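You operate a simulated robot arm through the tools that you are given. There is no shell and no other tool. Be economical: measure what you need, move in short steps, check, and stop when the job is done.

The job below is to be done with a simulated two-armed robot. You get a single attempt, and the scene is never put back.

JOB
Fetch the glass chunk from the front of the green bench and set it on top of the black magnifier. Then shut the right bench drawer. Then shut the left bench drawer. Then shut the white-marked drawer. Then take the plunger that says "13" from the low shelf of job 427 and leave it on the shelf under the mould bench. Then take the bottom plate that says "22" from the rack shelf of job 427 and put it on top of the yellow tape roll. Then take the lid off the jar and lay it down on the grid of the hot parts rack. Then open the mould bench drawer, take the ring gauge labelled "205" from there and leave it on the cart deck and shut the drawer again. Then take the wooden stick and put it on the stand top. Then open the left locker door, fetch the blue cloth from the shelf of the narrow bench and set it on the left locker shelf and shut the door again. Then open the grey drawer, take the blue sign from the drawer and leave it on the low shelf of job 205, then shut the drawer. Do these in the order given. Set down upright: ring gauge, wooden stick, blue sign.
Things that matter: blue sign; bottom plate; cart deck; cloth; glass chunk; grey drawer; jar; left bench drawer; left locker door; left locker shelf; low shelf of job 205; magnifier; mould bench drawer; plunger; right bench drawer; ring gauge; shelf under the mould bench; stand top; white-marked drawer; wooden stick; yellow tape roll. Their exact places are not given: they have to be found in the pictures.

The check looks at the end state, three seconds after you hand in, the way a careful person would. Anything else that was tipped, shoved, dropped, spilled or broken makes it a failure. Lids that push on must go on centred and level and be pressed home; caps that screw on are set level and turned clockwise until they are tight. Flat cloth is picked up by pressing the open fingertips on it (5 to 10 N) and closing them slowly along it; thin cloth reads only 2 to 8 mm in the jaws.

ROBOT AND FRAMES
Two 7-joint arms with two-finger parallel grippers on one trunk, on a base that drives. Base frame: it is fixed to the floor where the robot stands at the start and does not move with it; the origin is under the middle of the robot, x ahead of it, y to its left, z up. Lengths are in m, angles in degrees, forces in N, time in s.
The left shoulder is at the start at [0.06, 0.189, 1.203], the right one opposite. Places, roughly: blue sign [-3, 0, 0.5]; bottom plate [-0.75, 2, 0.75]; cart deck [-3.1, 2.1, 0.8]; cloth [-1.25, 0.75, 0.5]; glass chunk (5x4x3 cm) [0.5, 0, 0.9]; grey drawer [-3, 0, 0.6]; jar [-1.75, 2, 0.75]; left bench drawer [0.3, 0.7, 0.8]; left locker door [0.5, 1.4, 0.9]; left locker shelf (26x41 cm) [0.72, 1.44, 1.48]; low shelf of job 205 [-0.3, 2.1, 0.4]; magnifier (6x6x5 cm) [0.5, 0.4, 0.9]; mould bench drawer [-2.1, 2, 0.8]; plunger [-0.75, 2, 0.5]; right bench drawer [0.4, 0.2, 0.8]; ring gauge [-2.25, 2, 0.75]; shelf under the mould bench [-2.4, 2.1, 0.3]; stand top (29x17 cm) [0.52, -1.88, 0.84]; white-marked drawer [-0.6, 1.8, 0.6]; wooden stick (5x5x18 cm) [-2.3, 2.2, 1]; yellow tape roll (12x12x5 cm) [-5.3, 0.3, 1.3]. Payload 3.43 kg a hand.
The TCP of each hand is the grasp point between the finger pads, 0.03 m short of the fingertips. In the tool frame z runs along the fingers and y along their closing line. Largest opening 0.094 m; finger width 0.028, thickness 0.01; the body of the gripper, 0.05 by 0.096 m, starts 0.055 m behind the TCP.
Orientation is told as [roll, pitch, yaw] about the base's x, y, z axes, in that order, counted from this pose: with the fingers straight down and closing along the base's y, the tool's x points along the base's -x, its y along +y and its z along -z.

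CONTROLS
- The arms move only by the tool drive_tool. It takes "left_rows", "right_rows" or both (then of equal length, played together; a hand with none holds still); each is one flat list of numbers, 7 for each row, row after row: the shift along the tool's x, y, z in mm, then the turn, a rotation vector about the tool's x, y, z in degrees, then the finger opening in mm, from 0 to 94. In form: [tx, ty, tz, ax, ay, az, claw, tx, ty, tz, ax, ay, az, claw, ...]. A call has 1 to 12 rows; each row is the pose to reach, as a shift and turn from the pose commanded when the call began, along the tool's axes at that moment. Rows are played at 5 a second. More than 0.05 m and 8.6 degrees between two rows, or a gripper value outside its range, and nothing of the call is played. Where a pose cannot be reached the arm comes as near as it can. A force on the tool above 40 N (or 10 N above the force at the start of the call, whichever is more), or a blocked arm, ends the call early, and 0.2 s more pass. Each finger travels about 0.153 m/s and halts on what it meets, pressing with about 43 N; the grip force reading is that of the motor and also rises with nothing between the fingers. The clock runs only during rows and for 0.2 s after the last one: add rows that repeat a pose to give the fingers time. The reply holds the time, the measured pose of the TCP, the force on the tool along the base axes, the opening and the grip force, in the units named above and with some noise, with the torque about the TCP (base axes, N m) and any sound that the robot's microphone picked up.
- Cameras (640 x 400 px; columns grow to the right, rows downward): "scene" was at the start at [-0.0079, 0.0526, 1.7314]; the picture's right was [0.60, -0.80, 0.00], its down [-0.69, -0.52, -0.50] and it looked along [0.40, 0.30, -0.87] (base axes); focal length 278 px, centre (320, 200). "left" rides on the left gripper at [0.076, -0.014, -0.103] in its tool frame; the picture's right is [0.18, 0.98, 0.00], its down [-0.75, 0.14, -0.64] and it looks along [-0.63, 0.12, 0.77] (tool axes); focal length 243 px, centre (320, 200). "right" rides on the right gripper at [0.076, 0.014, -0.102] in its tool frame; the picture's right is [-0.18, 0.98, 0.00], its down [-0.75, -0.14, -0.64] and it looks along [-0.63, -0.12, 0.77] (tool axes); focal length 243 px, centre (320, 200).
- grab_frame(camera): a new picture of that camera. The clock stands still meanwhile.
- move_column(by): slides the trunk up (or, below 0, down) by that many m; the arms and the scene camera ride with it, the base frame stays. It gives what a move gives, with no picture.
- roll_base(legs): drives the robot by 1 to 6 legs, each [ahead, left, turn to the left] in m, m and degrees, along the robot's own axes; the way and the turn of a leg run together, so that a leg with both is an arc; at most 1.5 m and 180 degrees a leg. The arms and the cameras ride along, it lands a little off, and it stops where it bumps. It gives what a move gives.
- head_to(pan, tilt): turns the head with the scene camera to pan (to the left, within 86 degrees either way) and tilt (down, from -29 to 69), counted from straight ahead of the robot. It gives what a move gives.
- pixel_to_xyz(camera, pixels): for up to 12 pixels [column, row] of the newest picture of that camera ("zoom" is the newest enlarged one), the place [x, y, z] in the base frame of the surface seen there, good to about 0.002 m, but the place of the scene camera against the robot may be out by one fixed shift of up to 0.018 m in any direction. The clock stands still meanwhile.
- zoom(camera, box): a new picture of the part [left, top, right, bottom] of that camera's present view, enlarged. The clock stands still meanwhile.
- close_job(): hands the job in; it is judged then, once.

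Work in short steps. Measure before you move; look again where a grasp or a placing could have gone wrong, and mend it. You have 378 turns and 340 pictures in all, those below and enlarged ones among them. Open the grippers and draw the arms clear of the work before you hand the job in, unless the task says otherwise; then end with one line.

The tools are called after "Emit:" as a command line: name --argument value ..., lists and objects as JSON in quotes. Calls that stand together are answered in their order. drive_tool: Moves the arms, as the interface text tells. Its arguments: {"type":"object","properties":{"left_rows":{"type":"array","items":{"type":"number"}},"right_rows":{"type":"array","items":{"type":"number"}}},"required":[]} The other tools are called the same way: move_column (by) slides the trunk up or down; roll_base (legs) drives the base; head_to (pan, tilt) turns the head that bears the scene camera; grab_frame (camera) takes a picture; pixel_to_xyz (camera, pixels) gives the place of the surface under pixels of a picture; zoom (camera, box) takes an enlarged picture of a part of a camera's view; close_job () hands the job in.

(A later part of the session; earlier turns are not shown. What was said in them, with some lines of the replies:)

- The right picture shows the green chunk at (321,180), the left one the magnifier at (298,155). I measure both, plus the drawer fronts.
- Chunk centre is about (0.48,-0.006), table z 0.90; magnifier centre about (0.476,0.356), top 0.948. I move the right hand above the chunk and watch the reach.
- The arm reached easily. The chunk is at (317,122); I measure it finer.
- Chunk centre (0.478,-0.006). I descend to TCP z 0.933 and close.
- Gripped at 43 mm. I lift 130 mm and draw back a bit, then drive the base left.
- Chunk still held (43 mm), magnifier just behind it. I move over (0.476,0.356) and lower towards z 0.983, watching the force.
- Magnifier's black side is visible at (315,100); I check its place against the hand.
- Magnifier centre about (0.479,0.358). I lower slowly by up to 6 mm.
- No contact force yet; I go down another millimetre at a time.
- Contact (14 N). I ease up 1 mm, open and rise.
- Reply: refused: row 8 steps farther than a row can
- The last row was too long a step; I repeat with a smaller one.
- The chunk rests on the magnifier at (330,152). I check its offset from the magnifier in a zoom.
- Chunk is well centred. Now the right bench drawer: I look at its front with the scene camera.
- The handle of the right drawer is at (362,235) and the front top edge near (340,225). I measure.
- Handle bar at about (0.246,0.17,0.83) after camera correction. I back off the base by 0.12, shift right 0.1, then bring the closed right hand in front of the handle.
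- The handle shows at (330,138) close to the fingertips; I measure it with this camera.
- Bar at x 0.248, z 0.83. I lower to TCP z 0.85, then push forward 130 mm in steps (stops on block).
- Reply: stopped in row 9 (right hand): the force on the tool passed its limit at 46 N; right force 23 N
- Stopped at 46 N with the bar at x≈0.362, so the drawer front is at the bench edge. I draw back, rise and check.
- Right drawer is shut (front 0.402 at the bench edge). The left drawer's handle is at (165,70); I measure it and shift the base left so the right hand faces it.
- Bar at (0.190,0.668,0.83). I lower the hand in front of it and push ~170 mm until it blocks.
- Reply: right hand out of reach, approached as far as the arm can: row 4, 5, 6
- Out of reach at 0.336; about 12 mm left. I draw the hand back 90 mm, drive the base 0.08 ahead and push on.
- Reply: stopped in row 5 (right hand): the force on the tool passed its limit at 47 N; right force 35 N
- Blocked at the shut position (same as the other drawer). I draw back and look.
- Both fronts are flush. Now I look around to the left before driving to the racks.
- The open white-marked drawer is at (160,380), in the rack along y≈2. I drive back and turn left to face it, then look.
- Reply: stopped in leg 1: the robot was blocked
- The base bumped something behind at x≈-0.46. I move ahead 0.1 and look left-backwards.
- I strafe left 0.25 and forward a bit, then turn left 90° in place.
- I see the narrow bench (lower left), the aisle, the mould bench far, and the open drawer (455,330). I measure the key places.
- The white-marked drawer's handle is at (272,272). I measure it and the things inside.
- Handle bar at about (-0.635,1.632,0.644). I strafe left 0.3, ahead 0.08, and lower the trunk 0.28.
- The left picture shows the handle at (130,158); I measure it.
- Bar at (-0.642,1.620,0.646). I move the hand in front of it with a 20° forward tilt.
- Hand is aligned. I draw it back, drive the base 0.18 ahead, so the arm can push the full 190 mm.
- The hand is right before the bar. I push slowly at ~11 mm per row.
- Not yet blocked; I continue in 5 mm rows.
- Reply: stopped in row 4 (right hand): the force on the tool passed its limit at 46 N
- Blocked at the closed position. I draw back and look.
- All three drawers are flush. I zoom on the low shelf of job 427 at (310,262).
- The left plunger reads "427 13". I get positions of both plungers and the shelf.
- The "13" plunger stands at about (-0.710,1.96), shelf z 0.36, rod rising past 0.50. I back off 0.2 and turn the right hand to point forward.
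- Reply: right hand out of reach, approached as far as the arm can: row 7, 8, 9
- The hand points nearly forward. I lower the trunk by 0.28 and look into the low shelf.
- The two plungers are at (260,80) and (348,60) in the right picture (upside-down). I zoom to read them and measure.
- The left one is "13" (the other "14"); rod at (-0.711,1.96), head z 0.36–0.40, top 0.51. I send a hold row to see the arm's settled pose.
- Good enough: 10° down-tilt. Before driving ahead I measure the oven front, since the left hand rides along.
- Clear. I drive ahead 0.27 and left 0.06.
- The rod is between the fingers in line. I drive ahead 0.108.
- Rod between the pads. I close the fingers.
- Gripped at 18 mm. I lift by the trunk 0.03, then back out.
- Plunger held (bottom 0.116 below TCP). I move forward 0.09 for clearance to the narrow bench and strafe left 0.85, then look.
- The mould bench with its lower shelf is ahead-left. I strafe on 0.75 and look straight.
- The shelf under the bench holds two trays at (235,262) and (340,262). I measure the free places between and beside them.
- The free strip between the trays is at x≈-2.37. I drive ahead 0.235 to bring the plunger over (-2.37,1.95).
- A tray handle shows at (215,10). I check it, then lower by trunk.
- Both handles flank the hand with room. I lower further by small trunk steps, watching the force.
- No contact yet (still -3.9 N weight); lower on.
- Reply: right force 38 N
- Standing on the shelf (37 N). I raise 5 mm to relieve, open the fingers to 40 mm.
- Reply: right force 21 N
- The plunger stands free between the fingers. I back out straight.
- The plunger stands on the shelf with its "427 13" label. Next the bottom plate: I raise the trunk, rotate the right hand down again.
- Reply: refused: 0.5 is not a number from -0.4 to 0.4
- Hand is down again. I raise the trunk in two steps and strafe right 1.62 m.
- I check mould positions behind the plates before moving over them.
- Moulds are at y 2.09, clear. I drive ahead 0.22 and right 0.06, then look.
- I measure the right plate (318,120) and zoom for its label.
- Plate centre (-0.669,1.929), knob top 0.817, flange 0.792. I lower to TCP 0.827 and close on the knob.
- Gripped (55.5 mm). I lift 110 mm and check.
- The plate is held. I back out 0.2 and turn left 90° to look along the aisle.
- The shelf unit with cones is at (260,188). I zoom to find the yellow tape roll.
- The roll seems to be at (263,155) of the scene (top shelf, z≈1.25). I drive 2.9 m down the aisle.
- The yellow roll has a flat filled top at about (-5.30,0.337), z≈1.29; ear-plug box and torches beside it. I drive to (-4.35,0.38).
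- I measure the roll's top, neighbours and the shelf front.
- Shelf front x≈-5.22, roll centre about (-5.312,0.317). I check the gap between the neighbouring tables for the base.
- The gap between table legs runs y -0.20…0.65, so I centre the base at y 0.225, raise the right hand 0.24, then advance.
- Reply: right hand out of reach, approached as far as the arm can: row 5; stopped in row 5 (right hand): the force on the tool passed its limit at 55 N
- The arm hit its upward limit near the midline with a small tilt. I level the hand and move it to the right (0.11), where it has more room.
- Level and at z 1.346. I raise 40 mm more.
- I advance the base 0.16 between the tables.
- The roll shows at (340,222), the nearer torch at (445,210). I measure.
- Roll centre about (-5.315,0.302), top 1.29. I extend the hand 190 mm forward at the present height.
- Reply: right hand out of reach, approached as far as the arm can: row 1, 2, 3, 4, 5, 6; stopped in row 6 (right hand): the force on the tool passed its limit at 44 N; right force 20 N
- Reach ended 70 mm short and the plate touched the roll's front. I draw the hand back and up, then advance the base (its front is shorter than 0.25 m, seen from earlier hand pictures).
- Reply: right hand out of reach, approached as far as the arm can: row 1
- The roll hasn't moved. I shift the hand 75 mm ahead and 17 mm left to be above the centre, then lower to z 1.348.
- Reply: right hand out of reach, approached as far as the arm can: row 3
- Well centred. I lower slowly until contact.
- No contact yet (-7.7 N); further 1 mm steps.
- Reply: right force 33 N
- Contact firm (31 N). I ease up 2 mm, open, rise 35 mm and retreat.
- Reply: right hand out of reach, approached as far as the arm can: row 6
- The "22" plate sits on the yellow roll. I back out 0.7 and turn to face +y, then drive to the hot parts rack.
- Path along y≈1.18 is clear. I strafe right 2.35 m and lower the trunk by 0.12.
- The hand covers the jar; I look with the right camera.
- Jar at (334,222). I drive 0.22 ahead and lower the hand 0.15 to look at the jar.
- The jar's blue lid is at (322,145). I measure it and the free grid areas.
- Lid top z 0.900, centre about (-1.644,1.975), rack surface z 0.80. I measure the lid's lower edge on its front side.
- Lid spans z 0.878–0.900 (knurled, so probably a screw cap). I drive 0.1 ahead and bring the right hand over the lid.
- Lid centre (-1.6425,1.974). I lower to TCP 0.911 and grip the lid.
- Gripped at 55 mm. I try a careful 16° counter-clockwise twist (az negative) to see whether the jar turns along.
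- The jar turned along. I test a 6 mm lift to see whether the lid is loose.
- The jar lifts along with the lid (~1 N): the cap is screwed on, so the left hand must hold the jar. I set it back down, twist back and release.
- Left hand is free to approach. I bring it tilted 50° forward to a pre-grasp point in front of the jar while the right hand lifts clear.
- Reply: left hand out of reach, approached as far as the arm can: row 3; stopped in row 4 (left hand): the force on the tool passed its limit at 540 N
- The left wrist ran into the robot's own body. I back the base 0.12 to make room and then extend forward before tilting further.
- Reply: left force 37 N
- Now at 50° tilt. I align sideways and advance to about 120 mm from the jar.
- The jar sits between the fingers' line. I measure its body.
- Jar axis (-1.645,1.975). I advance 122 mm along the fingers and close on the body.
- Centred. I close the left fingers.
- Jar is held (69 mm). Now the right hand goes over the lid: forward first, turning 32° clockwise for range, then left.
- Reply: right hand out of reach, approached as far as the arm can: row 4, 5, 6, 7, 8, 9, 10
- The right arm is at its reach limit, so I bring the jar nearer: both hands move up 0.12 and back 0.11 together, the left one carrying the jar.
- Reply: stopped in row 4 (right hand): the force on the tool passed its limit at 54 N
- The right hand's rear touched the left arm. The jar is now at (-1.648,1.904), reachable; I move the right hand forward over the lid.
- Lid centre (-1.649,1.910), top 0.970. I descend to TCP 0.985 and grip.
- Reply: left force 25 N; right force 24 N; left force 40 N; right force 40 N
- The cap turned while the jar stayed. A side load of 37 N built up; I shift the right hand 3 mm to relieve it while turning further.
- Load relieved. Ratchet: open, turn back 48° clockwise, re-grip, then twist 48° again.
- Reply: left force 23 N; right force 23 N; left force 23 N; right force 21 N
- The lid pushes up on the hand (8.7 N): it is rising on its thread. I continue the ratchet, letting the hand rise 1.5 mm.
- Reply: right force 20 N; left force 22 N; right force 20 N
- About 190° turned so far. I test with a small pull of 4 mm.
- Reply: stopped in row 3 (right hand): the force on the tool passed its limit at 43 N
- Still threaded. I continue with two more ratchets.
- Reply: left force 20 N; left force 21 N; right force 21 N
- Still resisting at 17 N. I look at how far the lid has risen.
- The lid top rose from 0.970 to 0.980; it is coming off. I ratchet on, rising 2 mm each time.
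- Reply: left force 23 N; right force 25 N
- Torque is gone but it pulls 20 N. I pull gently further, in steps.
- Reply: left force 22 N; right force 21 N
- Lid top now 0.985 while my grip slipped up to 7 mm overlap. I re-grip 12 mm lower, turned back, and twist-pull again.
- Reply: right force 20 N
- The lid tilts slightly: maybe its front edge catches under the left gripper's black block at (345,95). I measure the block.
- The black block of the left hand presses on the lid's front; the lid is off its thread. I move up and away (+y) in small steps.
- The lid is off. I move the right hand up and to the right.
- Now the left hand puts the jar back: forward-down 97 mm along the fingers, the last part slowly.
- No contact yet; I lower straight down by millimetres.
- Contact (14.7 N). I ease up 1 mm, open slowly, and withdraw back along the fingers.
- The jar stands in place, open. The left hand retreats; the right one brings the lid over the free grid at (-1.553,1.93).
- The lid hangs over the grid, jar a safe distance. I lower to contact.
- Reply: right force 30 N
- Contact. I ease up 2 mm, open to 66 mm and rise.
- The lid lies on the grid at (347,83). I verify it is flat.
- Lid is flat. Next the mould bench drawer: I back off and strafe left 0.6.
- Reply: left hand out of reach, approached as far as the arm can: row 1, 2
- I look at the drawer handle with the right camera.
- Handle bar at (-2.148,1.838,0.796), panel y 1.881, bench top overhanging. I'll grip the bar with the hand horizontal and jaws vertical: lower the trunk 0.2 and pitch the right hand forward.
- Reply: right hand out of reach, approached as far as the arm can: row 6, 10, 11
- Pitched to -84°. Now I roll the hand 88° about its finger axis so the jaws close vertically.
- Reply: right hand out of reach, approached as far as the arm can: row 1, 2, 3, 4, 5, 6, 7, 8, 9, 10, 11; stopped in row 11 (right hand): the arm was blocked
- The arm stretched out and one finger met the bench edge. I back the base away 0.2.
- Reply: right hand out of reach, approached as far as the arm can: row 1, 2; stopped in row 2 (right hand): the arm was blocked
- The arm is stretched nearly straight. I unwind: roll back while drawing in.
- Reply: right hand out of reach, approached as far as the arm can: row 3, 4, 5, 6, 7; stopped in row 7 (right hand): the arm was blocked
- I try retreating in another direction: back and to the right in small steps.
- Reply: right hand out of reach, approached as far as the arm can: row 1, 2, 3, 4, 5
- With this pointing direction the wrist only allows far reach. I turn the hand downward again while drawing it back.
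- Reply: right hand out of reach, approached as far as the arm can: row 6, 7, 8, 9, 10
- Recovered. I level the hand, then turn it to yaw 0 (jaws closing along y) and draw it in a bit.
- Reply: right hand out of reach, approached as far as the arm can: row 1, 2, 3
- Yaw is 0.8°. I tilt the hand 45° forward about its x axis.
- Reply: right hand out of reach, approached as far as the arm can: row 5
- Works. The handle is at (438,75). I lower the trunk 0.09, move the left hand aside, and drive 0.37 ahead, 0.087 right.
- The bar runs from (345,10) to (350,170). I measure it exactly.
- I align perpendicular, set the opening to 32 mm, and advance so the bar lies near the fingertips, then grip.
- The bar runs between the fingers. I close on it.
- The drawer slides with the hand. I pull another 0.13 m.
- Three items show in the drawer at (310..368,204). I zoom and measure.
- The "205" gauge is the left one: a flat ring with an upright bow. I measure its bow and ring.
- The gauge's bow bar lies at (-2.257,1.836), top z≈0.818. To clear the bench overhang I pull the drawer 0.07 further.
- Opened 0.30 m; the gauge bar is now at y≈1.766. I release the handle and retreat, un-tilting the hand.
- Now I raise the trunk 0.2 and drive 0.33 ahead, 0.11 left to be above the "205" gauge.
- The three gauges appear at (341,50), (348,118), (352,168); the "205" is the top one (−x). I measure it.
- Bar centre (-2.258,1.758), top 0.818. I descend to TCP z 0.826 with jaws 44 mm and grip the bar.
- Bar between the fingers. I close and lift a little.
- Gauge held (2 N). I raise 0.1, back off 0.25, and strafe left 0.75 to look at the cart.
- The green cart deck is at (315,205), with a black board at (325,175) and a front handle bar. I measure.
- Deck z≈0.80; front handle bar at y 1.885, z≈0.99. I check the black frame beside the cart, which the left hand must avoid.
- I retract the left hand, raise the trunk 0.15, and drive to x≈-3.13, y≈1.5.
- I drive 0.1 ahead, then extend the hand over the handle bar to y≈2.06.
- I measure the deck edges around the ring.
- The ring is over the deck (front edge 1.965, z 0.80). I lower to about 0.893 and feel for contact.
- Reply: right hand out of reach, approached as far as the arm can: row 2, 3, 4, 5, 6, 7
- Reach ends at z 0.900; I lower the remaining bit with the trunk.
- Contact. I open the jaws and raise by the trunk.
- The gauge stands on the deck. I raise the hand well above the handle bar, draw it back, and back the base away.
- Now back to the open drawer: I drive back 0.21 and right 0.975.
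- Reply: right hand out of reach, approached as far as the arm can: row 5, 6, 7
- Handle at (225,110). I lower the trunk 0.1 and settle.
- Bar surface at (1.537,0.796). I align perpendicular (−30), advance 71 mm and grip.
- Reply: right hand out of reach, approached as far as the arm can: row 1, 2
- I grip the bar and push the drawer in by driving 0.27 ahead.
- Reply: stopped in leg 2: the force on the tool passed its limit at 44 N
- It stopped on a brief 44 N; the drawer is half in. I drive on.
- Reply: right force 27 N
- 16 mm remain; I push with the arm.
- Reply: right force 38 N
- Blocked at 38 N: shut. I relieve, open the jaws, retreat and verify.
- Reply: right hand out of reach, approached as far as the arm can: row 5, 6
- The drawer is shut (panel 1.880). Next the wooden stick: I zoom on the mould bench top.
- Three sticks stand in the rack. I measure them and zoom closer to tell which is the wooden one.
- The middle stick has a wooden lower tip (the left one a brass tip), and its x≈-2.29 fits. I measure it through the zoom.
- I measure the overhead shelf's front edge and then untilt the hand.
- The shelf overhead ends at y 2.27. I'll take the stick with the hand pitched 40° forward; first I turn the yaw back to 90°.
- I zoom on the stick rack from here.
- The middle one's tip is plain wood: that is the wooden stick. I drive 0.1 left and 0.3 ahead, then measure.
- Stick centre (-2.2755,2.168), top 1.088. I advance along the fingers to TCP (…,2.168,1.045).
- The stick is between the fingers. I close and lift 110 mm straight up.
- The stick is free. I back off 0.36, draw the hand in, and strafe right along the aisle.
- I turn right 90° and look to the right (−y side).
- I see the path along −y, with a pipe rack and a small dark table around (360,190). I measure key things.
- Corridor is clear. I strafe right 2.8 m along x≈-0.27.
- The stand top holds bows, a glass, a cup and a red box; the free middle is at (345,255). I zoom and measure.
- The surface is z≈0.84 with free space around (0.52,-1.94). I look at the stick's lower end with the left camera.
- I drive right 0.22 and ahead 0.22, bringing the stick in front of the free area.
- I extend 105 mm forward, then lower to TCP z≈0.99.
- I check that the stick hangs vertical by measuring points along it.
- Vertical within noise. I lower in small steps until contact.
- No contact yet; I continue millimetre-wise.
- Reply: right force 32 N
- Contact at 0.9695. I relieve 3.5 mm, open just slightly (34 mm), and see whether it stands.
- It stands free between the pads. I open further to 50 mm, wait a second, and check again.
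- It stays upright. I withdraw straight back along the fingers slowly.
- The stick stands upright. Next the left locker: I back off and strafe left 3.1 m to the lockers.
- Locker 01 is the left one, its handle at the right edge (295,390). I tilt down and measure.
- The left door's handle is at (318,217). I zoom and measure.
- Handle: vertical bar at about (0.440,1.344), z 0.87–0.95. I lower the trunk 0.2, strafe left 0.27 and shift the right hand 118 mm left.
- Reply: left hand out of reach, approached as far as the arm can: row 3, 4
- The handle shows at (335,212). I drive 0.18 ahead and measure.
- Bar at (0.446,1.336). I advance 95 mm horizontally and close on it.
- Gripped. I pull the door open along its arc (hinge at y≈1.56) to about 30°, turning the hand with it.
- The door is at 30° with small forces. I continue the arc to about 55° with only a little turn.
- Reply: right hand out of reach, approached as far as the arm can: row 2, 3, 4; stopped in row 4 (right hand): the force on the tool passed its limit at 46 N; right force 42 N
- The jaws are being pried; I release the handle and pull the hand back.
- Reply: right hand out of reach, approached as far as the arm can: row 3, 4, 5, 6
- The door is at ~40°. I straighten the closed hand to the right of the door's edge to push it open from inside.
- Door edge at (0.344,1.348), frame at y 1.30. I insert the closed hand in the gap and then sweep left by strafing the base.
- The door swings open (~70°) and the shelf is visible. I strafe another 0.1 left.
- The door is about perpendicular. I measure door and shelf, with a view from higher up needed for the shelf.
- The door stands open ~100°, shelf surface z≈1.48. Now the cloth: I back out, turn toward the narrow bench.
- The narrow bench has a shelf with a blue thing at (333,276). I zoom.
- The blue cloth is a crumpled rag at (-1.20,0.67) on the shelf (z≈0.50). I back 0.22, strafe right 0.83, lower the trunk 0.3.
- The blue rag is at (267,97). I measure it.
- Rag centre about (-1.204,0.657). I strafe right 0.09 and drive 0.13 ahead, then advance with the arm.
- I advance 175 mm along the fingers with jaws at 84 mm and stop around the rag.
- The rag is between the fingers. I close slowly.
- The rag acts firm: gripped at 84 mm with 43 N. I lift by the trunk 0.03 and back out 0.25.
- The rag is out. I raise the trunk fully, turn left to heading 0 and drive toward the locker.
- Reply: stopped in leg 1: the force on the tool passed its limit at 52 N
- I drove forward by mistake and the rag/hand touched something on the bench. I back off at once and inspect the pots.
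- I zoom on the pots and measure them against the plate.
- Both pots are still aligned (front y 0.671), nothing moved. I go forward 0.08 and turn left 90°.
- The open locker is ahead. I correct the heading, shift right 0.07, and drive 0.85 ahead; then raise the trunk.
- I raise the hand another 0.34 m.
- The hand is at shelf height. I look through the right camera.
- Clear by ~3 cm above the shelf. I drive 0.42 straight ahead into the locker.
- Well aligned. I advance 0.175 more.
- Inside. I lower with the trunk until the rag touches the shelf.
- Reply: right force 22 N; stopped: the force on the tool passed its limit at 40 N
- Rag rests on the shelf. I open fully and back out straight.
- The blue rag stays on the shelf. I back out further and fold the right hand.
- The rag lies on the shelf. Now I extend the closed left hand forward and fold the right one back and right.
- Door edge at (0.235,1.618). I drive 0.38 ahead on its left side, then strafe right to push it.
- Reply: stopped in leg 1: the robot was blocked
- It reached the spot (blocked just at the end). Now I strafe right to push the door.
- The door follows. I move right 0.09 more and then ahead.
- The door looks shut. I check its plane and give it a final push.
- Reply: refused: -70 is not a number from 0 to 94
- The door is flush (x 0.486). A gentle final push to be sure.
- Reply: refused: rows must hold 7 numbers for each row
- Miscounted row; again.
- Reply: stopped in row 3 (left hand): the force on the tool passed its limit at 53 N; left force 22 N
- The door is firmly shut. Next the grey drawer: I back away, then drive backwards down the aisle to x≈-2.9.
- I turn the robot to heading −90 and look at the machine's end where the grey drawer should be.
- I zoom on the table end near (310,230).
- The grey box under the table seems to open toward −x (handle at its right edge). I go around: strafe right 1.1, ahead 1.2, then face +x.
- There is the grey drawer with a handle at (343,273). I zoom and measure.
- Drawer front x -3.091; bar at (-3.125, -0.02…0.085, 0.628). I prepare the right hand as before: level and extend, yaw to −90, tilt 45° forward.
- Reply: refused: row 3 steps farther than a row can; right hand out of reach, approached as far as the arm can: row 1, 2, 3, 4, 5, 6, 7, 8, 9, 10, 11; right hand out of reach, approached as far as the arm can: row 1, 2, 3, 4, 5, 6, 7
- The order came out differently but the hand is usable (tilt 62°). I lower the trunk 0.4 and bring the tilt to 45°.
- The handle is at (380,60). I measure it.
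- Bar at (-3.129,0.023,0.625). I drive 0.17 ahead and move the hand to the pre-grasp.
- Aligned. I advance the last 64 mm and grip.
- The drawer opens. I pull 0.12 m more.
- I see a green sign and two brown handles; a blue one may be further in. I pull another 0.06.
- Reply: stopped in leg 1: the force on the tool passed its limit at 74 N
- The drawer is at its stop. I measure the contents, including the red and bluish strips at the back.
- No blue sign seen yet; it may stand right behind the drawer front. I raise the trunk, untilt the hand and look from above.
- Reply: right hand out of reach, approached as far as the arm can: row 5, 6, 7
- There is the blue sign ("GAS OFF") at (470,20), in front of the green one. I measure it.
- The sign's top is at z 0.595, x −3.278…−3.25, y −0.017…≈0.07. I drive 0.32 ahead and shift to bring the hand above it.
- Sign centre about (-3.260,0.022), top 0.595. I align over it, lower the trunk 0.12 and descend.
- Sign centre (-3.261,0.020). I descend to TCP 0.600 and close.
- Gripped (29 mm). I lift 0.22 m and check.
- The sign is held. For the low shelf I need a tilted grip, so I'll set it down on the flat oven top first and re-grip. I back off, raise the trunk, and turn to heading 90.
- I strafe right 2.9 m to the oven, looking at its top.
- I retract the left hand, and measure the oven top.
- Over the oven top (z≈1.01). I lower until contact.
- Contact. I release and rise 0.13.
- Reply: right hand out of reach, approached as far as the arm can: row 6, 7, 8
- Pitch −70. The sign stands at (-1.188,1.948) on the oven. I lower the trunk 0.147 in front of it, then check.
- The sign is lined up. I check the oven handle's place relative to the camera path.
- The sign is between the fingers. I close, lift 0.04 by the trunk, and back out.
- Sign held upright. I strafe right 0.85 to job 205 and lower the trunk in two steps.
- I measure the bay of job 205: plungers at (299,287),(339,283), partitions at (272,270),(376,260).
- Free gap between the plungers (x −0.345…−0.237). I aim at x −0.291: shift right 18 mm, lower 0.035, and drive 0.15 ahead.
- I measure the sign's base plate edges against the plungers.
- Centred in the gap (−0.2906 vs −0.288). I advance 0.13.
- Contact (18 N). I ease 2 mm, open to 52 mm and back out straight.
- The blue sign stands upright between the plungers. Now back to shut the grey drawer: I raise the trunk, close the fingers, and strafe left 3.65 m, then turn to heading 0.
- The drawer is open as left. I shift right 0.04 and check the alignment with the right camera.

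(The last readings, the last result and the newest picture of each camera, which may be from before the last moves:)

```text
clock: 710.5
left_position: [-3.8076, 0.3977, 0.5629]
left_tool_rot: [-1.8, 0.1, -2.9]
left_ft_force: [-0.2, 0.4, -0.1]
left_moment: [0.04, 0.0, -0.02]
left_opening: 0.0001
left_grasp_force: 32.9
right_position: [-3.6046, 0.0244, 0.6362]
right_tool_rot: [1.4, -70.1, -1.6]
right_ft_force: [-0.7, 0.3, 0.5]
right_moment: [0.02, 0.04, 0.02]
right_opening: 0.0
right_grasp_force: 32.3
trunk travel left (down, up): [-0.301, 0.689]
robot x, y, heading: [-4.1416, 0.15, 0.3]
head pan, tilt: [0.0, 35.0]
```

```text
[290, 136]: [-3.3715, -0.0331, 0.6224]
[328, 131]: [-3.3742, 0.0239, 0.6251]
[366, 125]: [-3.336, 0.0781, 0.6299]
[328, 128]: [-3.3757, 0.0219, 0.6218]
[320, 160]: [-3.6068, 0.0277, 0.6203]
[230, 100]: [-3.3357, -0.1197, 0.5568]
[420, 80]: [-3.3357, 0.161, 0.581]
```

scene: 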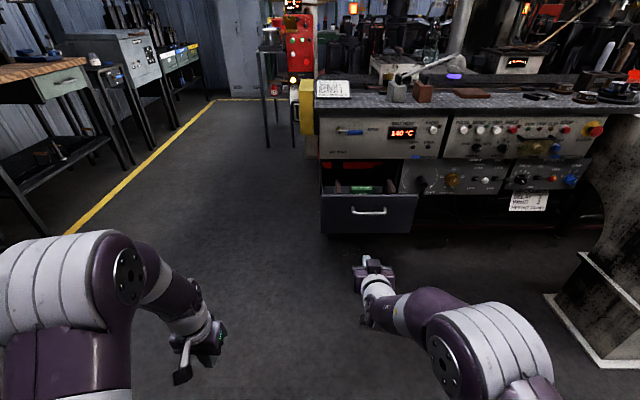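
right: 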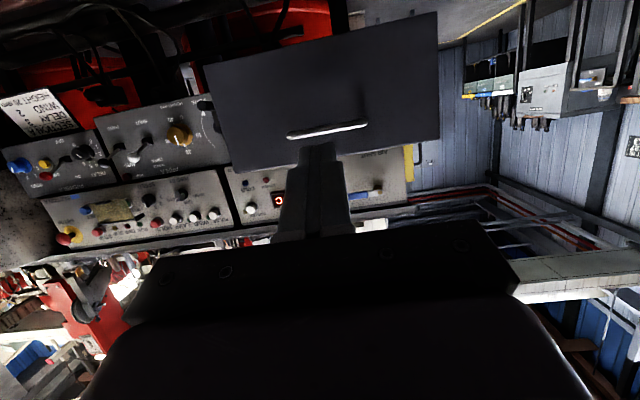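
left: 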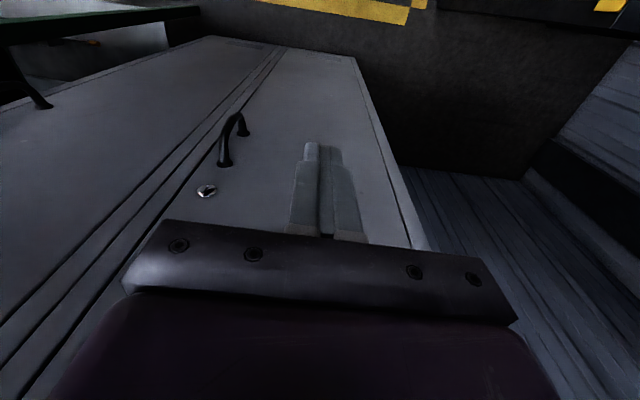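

Bar at (-3.375,0.023,0.624), fingertips at z 0.626. I drive ahead to it and push in stages.

Emit:
roll_base --legs '[[0.19, 0, 0]]'

Emit:
roll_base --legs '[[0.12, 0, 0]]'

Emit:
grab_frame --camera "right"

```text
clock: 712.0
left_position: [-3.618, 0.3983, 0.5618]
left_tool_rot: [-1.7, 0.2, -2.8]
left_ft_force: [-1.2, 0.0, 0.2]
left_moment: [0.01, -0.02, -0.04]
left_opening: 0.0002
left_grasp_force: 32.7
right_position: [-3.4156, 0.025, 0.635]
right_tool_rot: [1.3, -70.2, -1.7]
right_ft_force: [0.8, 0.0, -0.2]
right_moment: [-0.01, -0.02, 0.02]
right_opening: 0.0001
right_grasp_force: 32.8
trunk travel left (down, up): [-0.301, 0.689]
robot x, y, heading: [-3.952, 0.1507, 0.1]
head pan, tilt: [0.0, 35.0]
```

```text
clock: 713.3
left_position: [-3.498, 0.3972, 0.5619]
left_tool_rot: [-1.7, 0.1, -2.9]
left_ft_force: [-0.1, 0.0, 0.6]
left_moment: [0.02, 0.02, -0.02]
left_opening: 0.0
left_grasp_force: 33.0
right_position: [-3.2955, 0.0239, 0.6349]
right_tool_rot: [1.3, -70.1, -1.6]
right_ft_force: [-0.4, -0.7, -0.4]
right_moment: [-0.02, -0.03, 0.02]
right_opening: 0.0001
right_grasp_force: 33.1
trunk travel left (down, up): [-0.301, 0.689]
robot x, y, heading: [-3.8322, 0.152, -0.2]
head pan, tilt: [0.0, 35.0]
```

```text
92 pictures are left
```

right: 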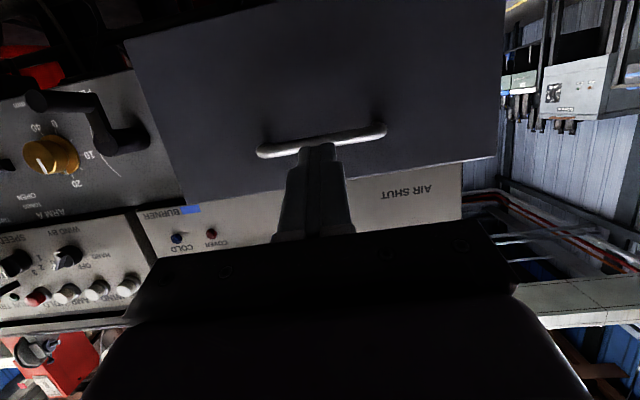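

The fingertips push on the bar and the drawer moves. I push on.

Emit:
roll_base --legs '[[0.1, 0, 0]]'

Emit:
roll_base --legs '[[0.03, 0, 0]]'

Emit:
roll_base --legs '[[0.02, 0, 0]]'

Emit:
grab_frame --camera "right"

```text
clock: 714.4
left_position: [-3.3994, 0.3985, 0.5618]
left_tool_rot: [-1.7, 0.1, -2.7]
left_ft_force: [0.6, -0.2, 0.1]
left_moment: [0.03, 0.01, 0.0]
left_opening: 0.0002
left_grasp_force: 32.7
right_position: [-3.1962, 0.0249, 0.6351]
right_tool_rot: [1.2, -70.1, -1.5]
right_ft_force: [-0.1, 0.0, -0.3]
right_moment: [-0.02, -0.02, 0.02]
right_opening: 0.0
right_grasp_force: 32.7
trunk travel left (down, up): [-0.301, 0.689]
robot x, y, heading: [-3.7354, 0.153, 0.1]
head pan, tilt: [0.0, 35.0]
```

```text
clock: 715.3
left_position: [-3.3695, 0.3982, 0.5615]
left_tool_rot: [-1.7, 0.1, -2.8]
left_ft_force: [0.4, 0.0, 0.1]
left_moment: [0.0, 0.01, -0.01]
left_opening: 0.0003
left_grasp_force: 32.8
right_position: [-3.1654, 0.0256, 0.635]
right_tool_rot: [1.2, -70.1, -1.4]
right_ft_force: [-0.1, 0.9, -0.3]
right_moment: [0.0, 0.02, 0.0]
right_opening: 0.0001
right_grasp_force: 33.2
trunk travel left (down, up): [-0.301, 0.689]
robot x, y, heading: [-3.707, 0.1516, -0.1]
head pan, tilt: [0.0, 35.0]
```

```text
clock: 716.1
left_position: [-3.3575, 0.3982, 0.5627]
left_tool_rot: [-1.7, 0.1, -2.8]
left_ft_force: [0.2, 0.7, 0.0]
left_moment: [0.0, 0.01, 0.01]
left_opening: 0.0002
left_grasp_force: 33.3
right_position: [-3.1562, 0.0253, 0.6363]
right_tool_rot: [1.0, -70.2, -1.3]
right_ft_force: [-18.8, 0.1, 10.6]
right_moment: [0.14, -0.03, 0.12]
right_opening: 0.0
right_grasp_force: 33.4
trunk travel left (down, up): [-0.301, 0.689]
robot x, y, heading: [-3.6883, 0.1499, -0.1]
head pan, tilt: [0.0, 35.0]
stopped in leg 1: the force on the tool passed its limit at 202 N (the readings are from after the stop); the commanded pose is now the measured one
```

```text
91 pictures are left
```

right: 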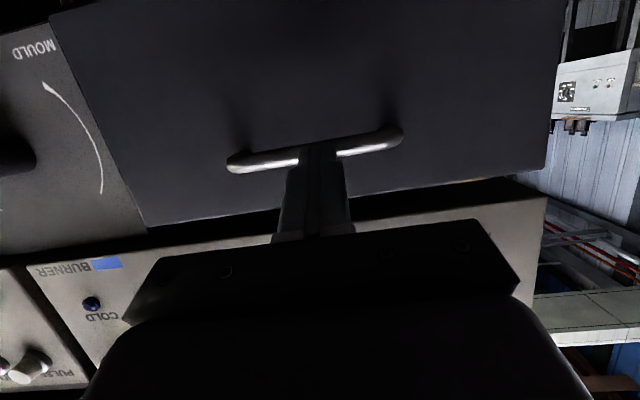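

Blocked: shut. I back off and verify the front's position.

Emit:
roll_base --legs '[[-0.3, 0, 0]]'

Emit:
grab_frame --camera "right"

Emit:
grab_frame --camera "scene"

```text
clock: 718.2
left_position: [-3.6582, 0.3982, 0.5627]
left_tool_rot: [-1.6, 0.2, -2.6]
left_ft_force: [-0.7, -0.2, 0.3]
left_moment: [0.02, -0.02, 0.02]
left_opening: 0.0002
left_grasp_force: 32.6
right_position: [-3.4541, 0.0262, 0.6355]
right_tool_rot: [1.0, -70.0, -1.0]
right_ft_force: [0.1, -0.3, -1.1]
right_moment: [0.01, -0.04, 0.03]
right_opening: 0.0
right_grasp_force: 33.1
trunk travel left (down, up): [-0.301, 0.689]
robot x, y, heading: [-3.9917, 0.151, 0.1]
head pan, tilt: [0.0, 35.0]
```

```text
90 pictures are left
```

right: 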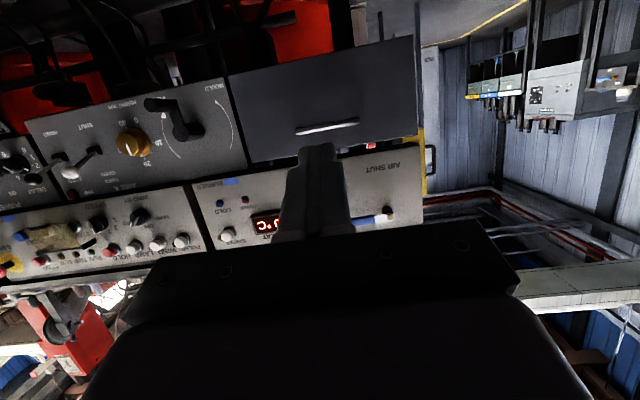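

```text
89 pictures are left
```

scene: 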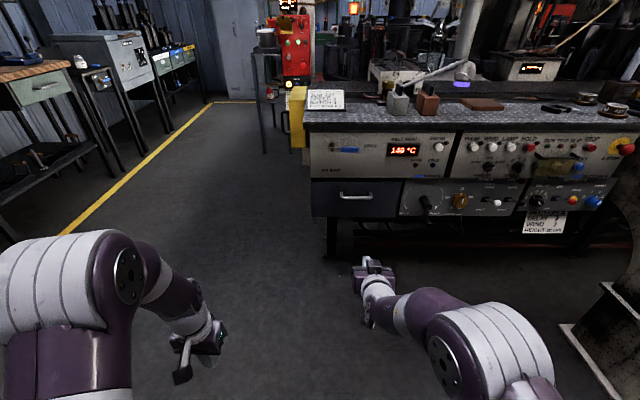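

Emit:
pixel_to_xyz --camera "right" --pixels '[[300, 100], [260, 130], [380, 110], [325, 127], [220, 200]]'

```text
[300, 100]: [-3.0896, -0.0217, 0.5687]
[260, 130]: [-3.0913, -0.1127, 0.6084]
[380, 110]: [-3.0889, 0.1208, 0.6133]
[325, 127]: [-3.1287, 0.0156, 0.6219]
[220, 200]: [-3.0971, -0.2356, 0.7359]
```

The grey drawer is shut (front −3.090, bar −3.129 as originally). All jobs are done; I open both grippers clear of the work and back off a little.

Emit:
drive_tool --left_rows '[0, 0, 0, 0, 0, 0, 40, 0, 0, 0, 0, 0, 0, 80, 0, 0, 0, 0, 0, 0, 94, 0, 0, 0, 0, 0, 0, 94]' --right_rows '[0, 0, 0, 0, 0, 0, 40, 0, 0, 0, 0, 0, 0, 80, 0, 0, 0, 0, 0, 0, 94, 0, 0, 0, 0, 0, 0, 94]'

Emit:
roll_base --legs '[[-0.15, 0, 0]]'

```text
clock: 719.2
left_position: [-3.6557, 0.3982, 0.5621]
left_tool_rot: [-1.7, 0.1, -2.7]
left_ft_force: [-0.4, -0.2, -0.9]
left_moment: [0.0, 0.05, 0.03]
left_opening: 0.0941
left_grasp_force: 0.1
right_position: [-3.4529, 0.027, 0.6341]
right_tool_rot: [1.1, -69.9, -1.2]
right_ft_force: [0.1, -0.4, 0.5]
right_moment: [-0.01, 0.01, 0.01]
right_opening: 0.094
right_grasp_force: 0.1
trunk travel left (down, up): [-0.301, 0.689]
robot x, y, heading: [-3.9913, 0.1519, 0.0]
head pan, tilt: [0.0, 35.0]
```

```text
clock: 720.5
left_position: [-3.8058, 0.3974, 0.5614]
left_tool_rot: [-1.7, 0.1, -2.7]
left_ft_force: [0.2, 0.5, 0.3]
left_moment: [-0.02, -0.01, -0.02]
left_opening: 0.0941
left_grasp_force: 0.1
right_position: [-3.6045, 0.0255, 0.6356]
right_tool_rot: [1.0, -70.0, -1.2]
right_ft_force: [0.3, 0.5, -0.5]
right_moment: [-0.01, 0.01, 0.0]
right_opening: 0.094
right_grasp_force: 0.1
trunk travel left (down, up): [-0.301, 0.689]
robot x, y, heading: [-4.1396, 0.1493, 0.1]
head pan, tilt: [0.0, 35.0]
```

Grippers are open and the arms clear; I hand the job in.

Emit:
close_job

```text
The job is handed in.
```

All eleven tasks are done in the order given and the job is handed in. I checked each result by picture or measurement when I did it; I took no final look round the whole room.
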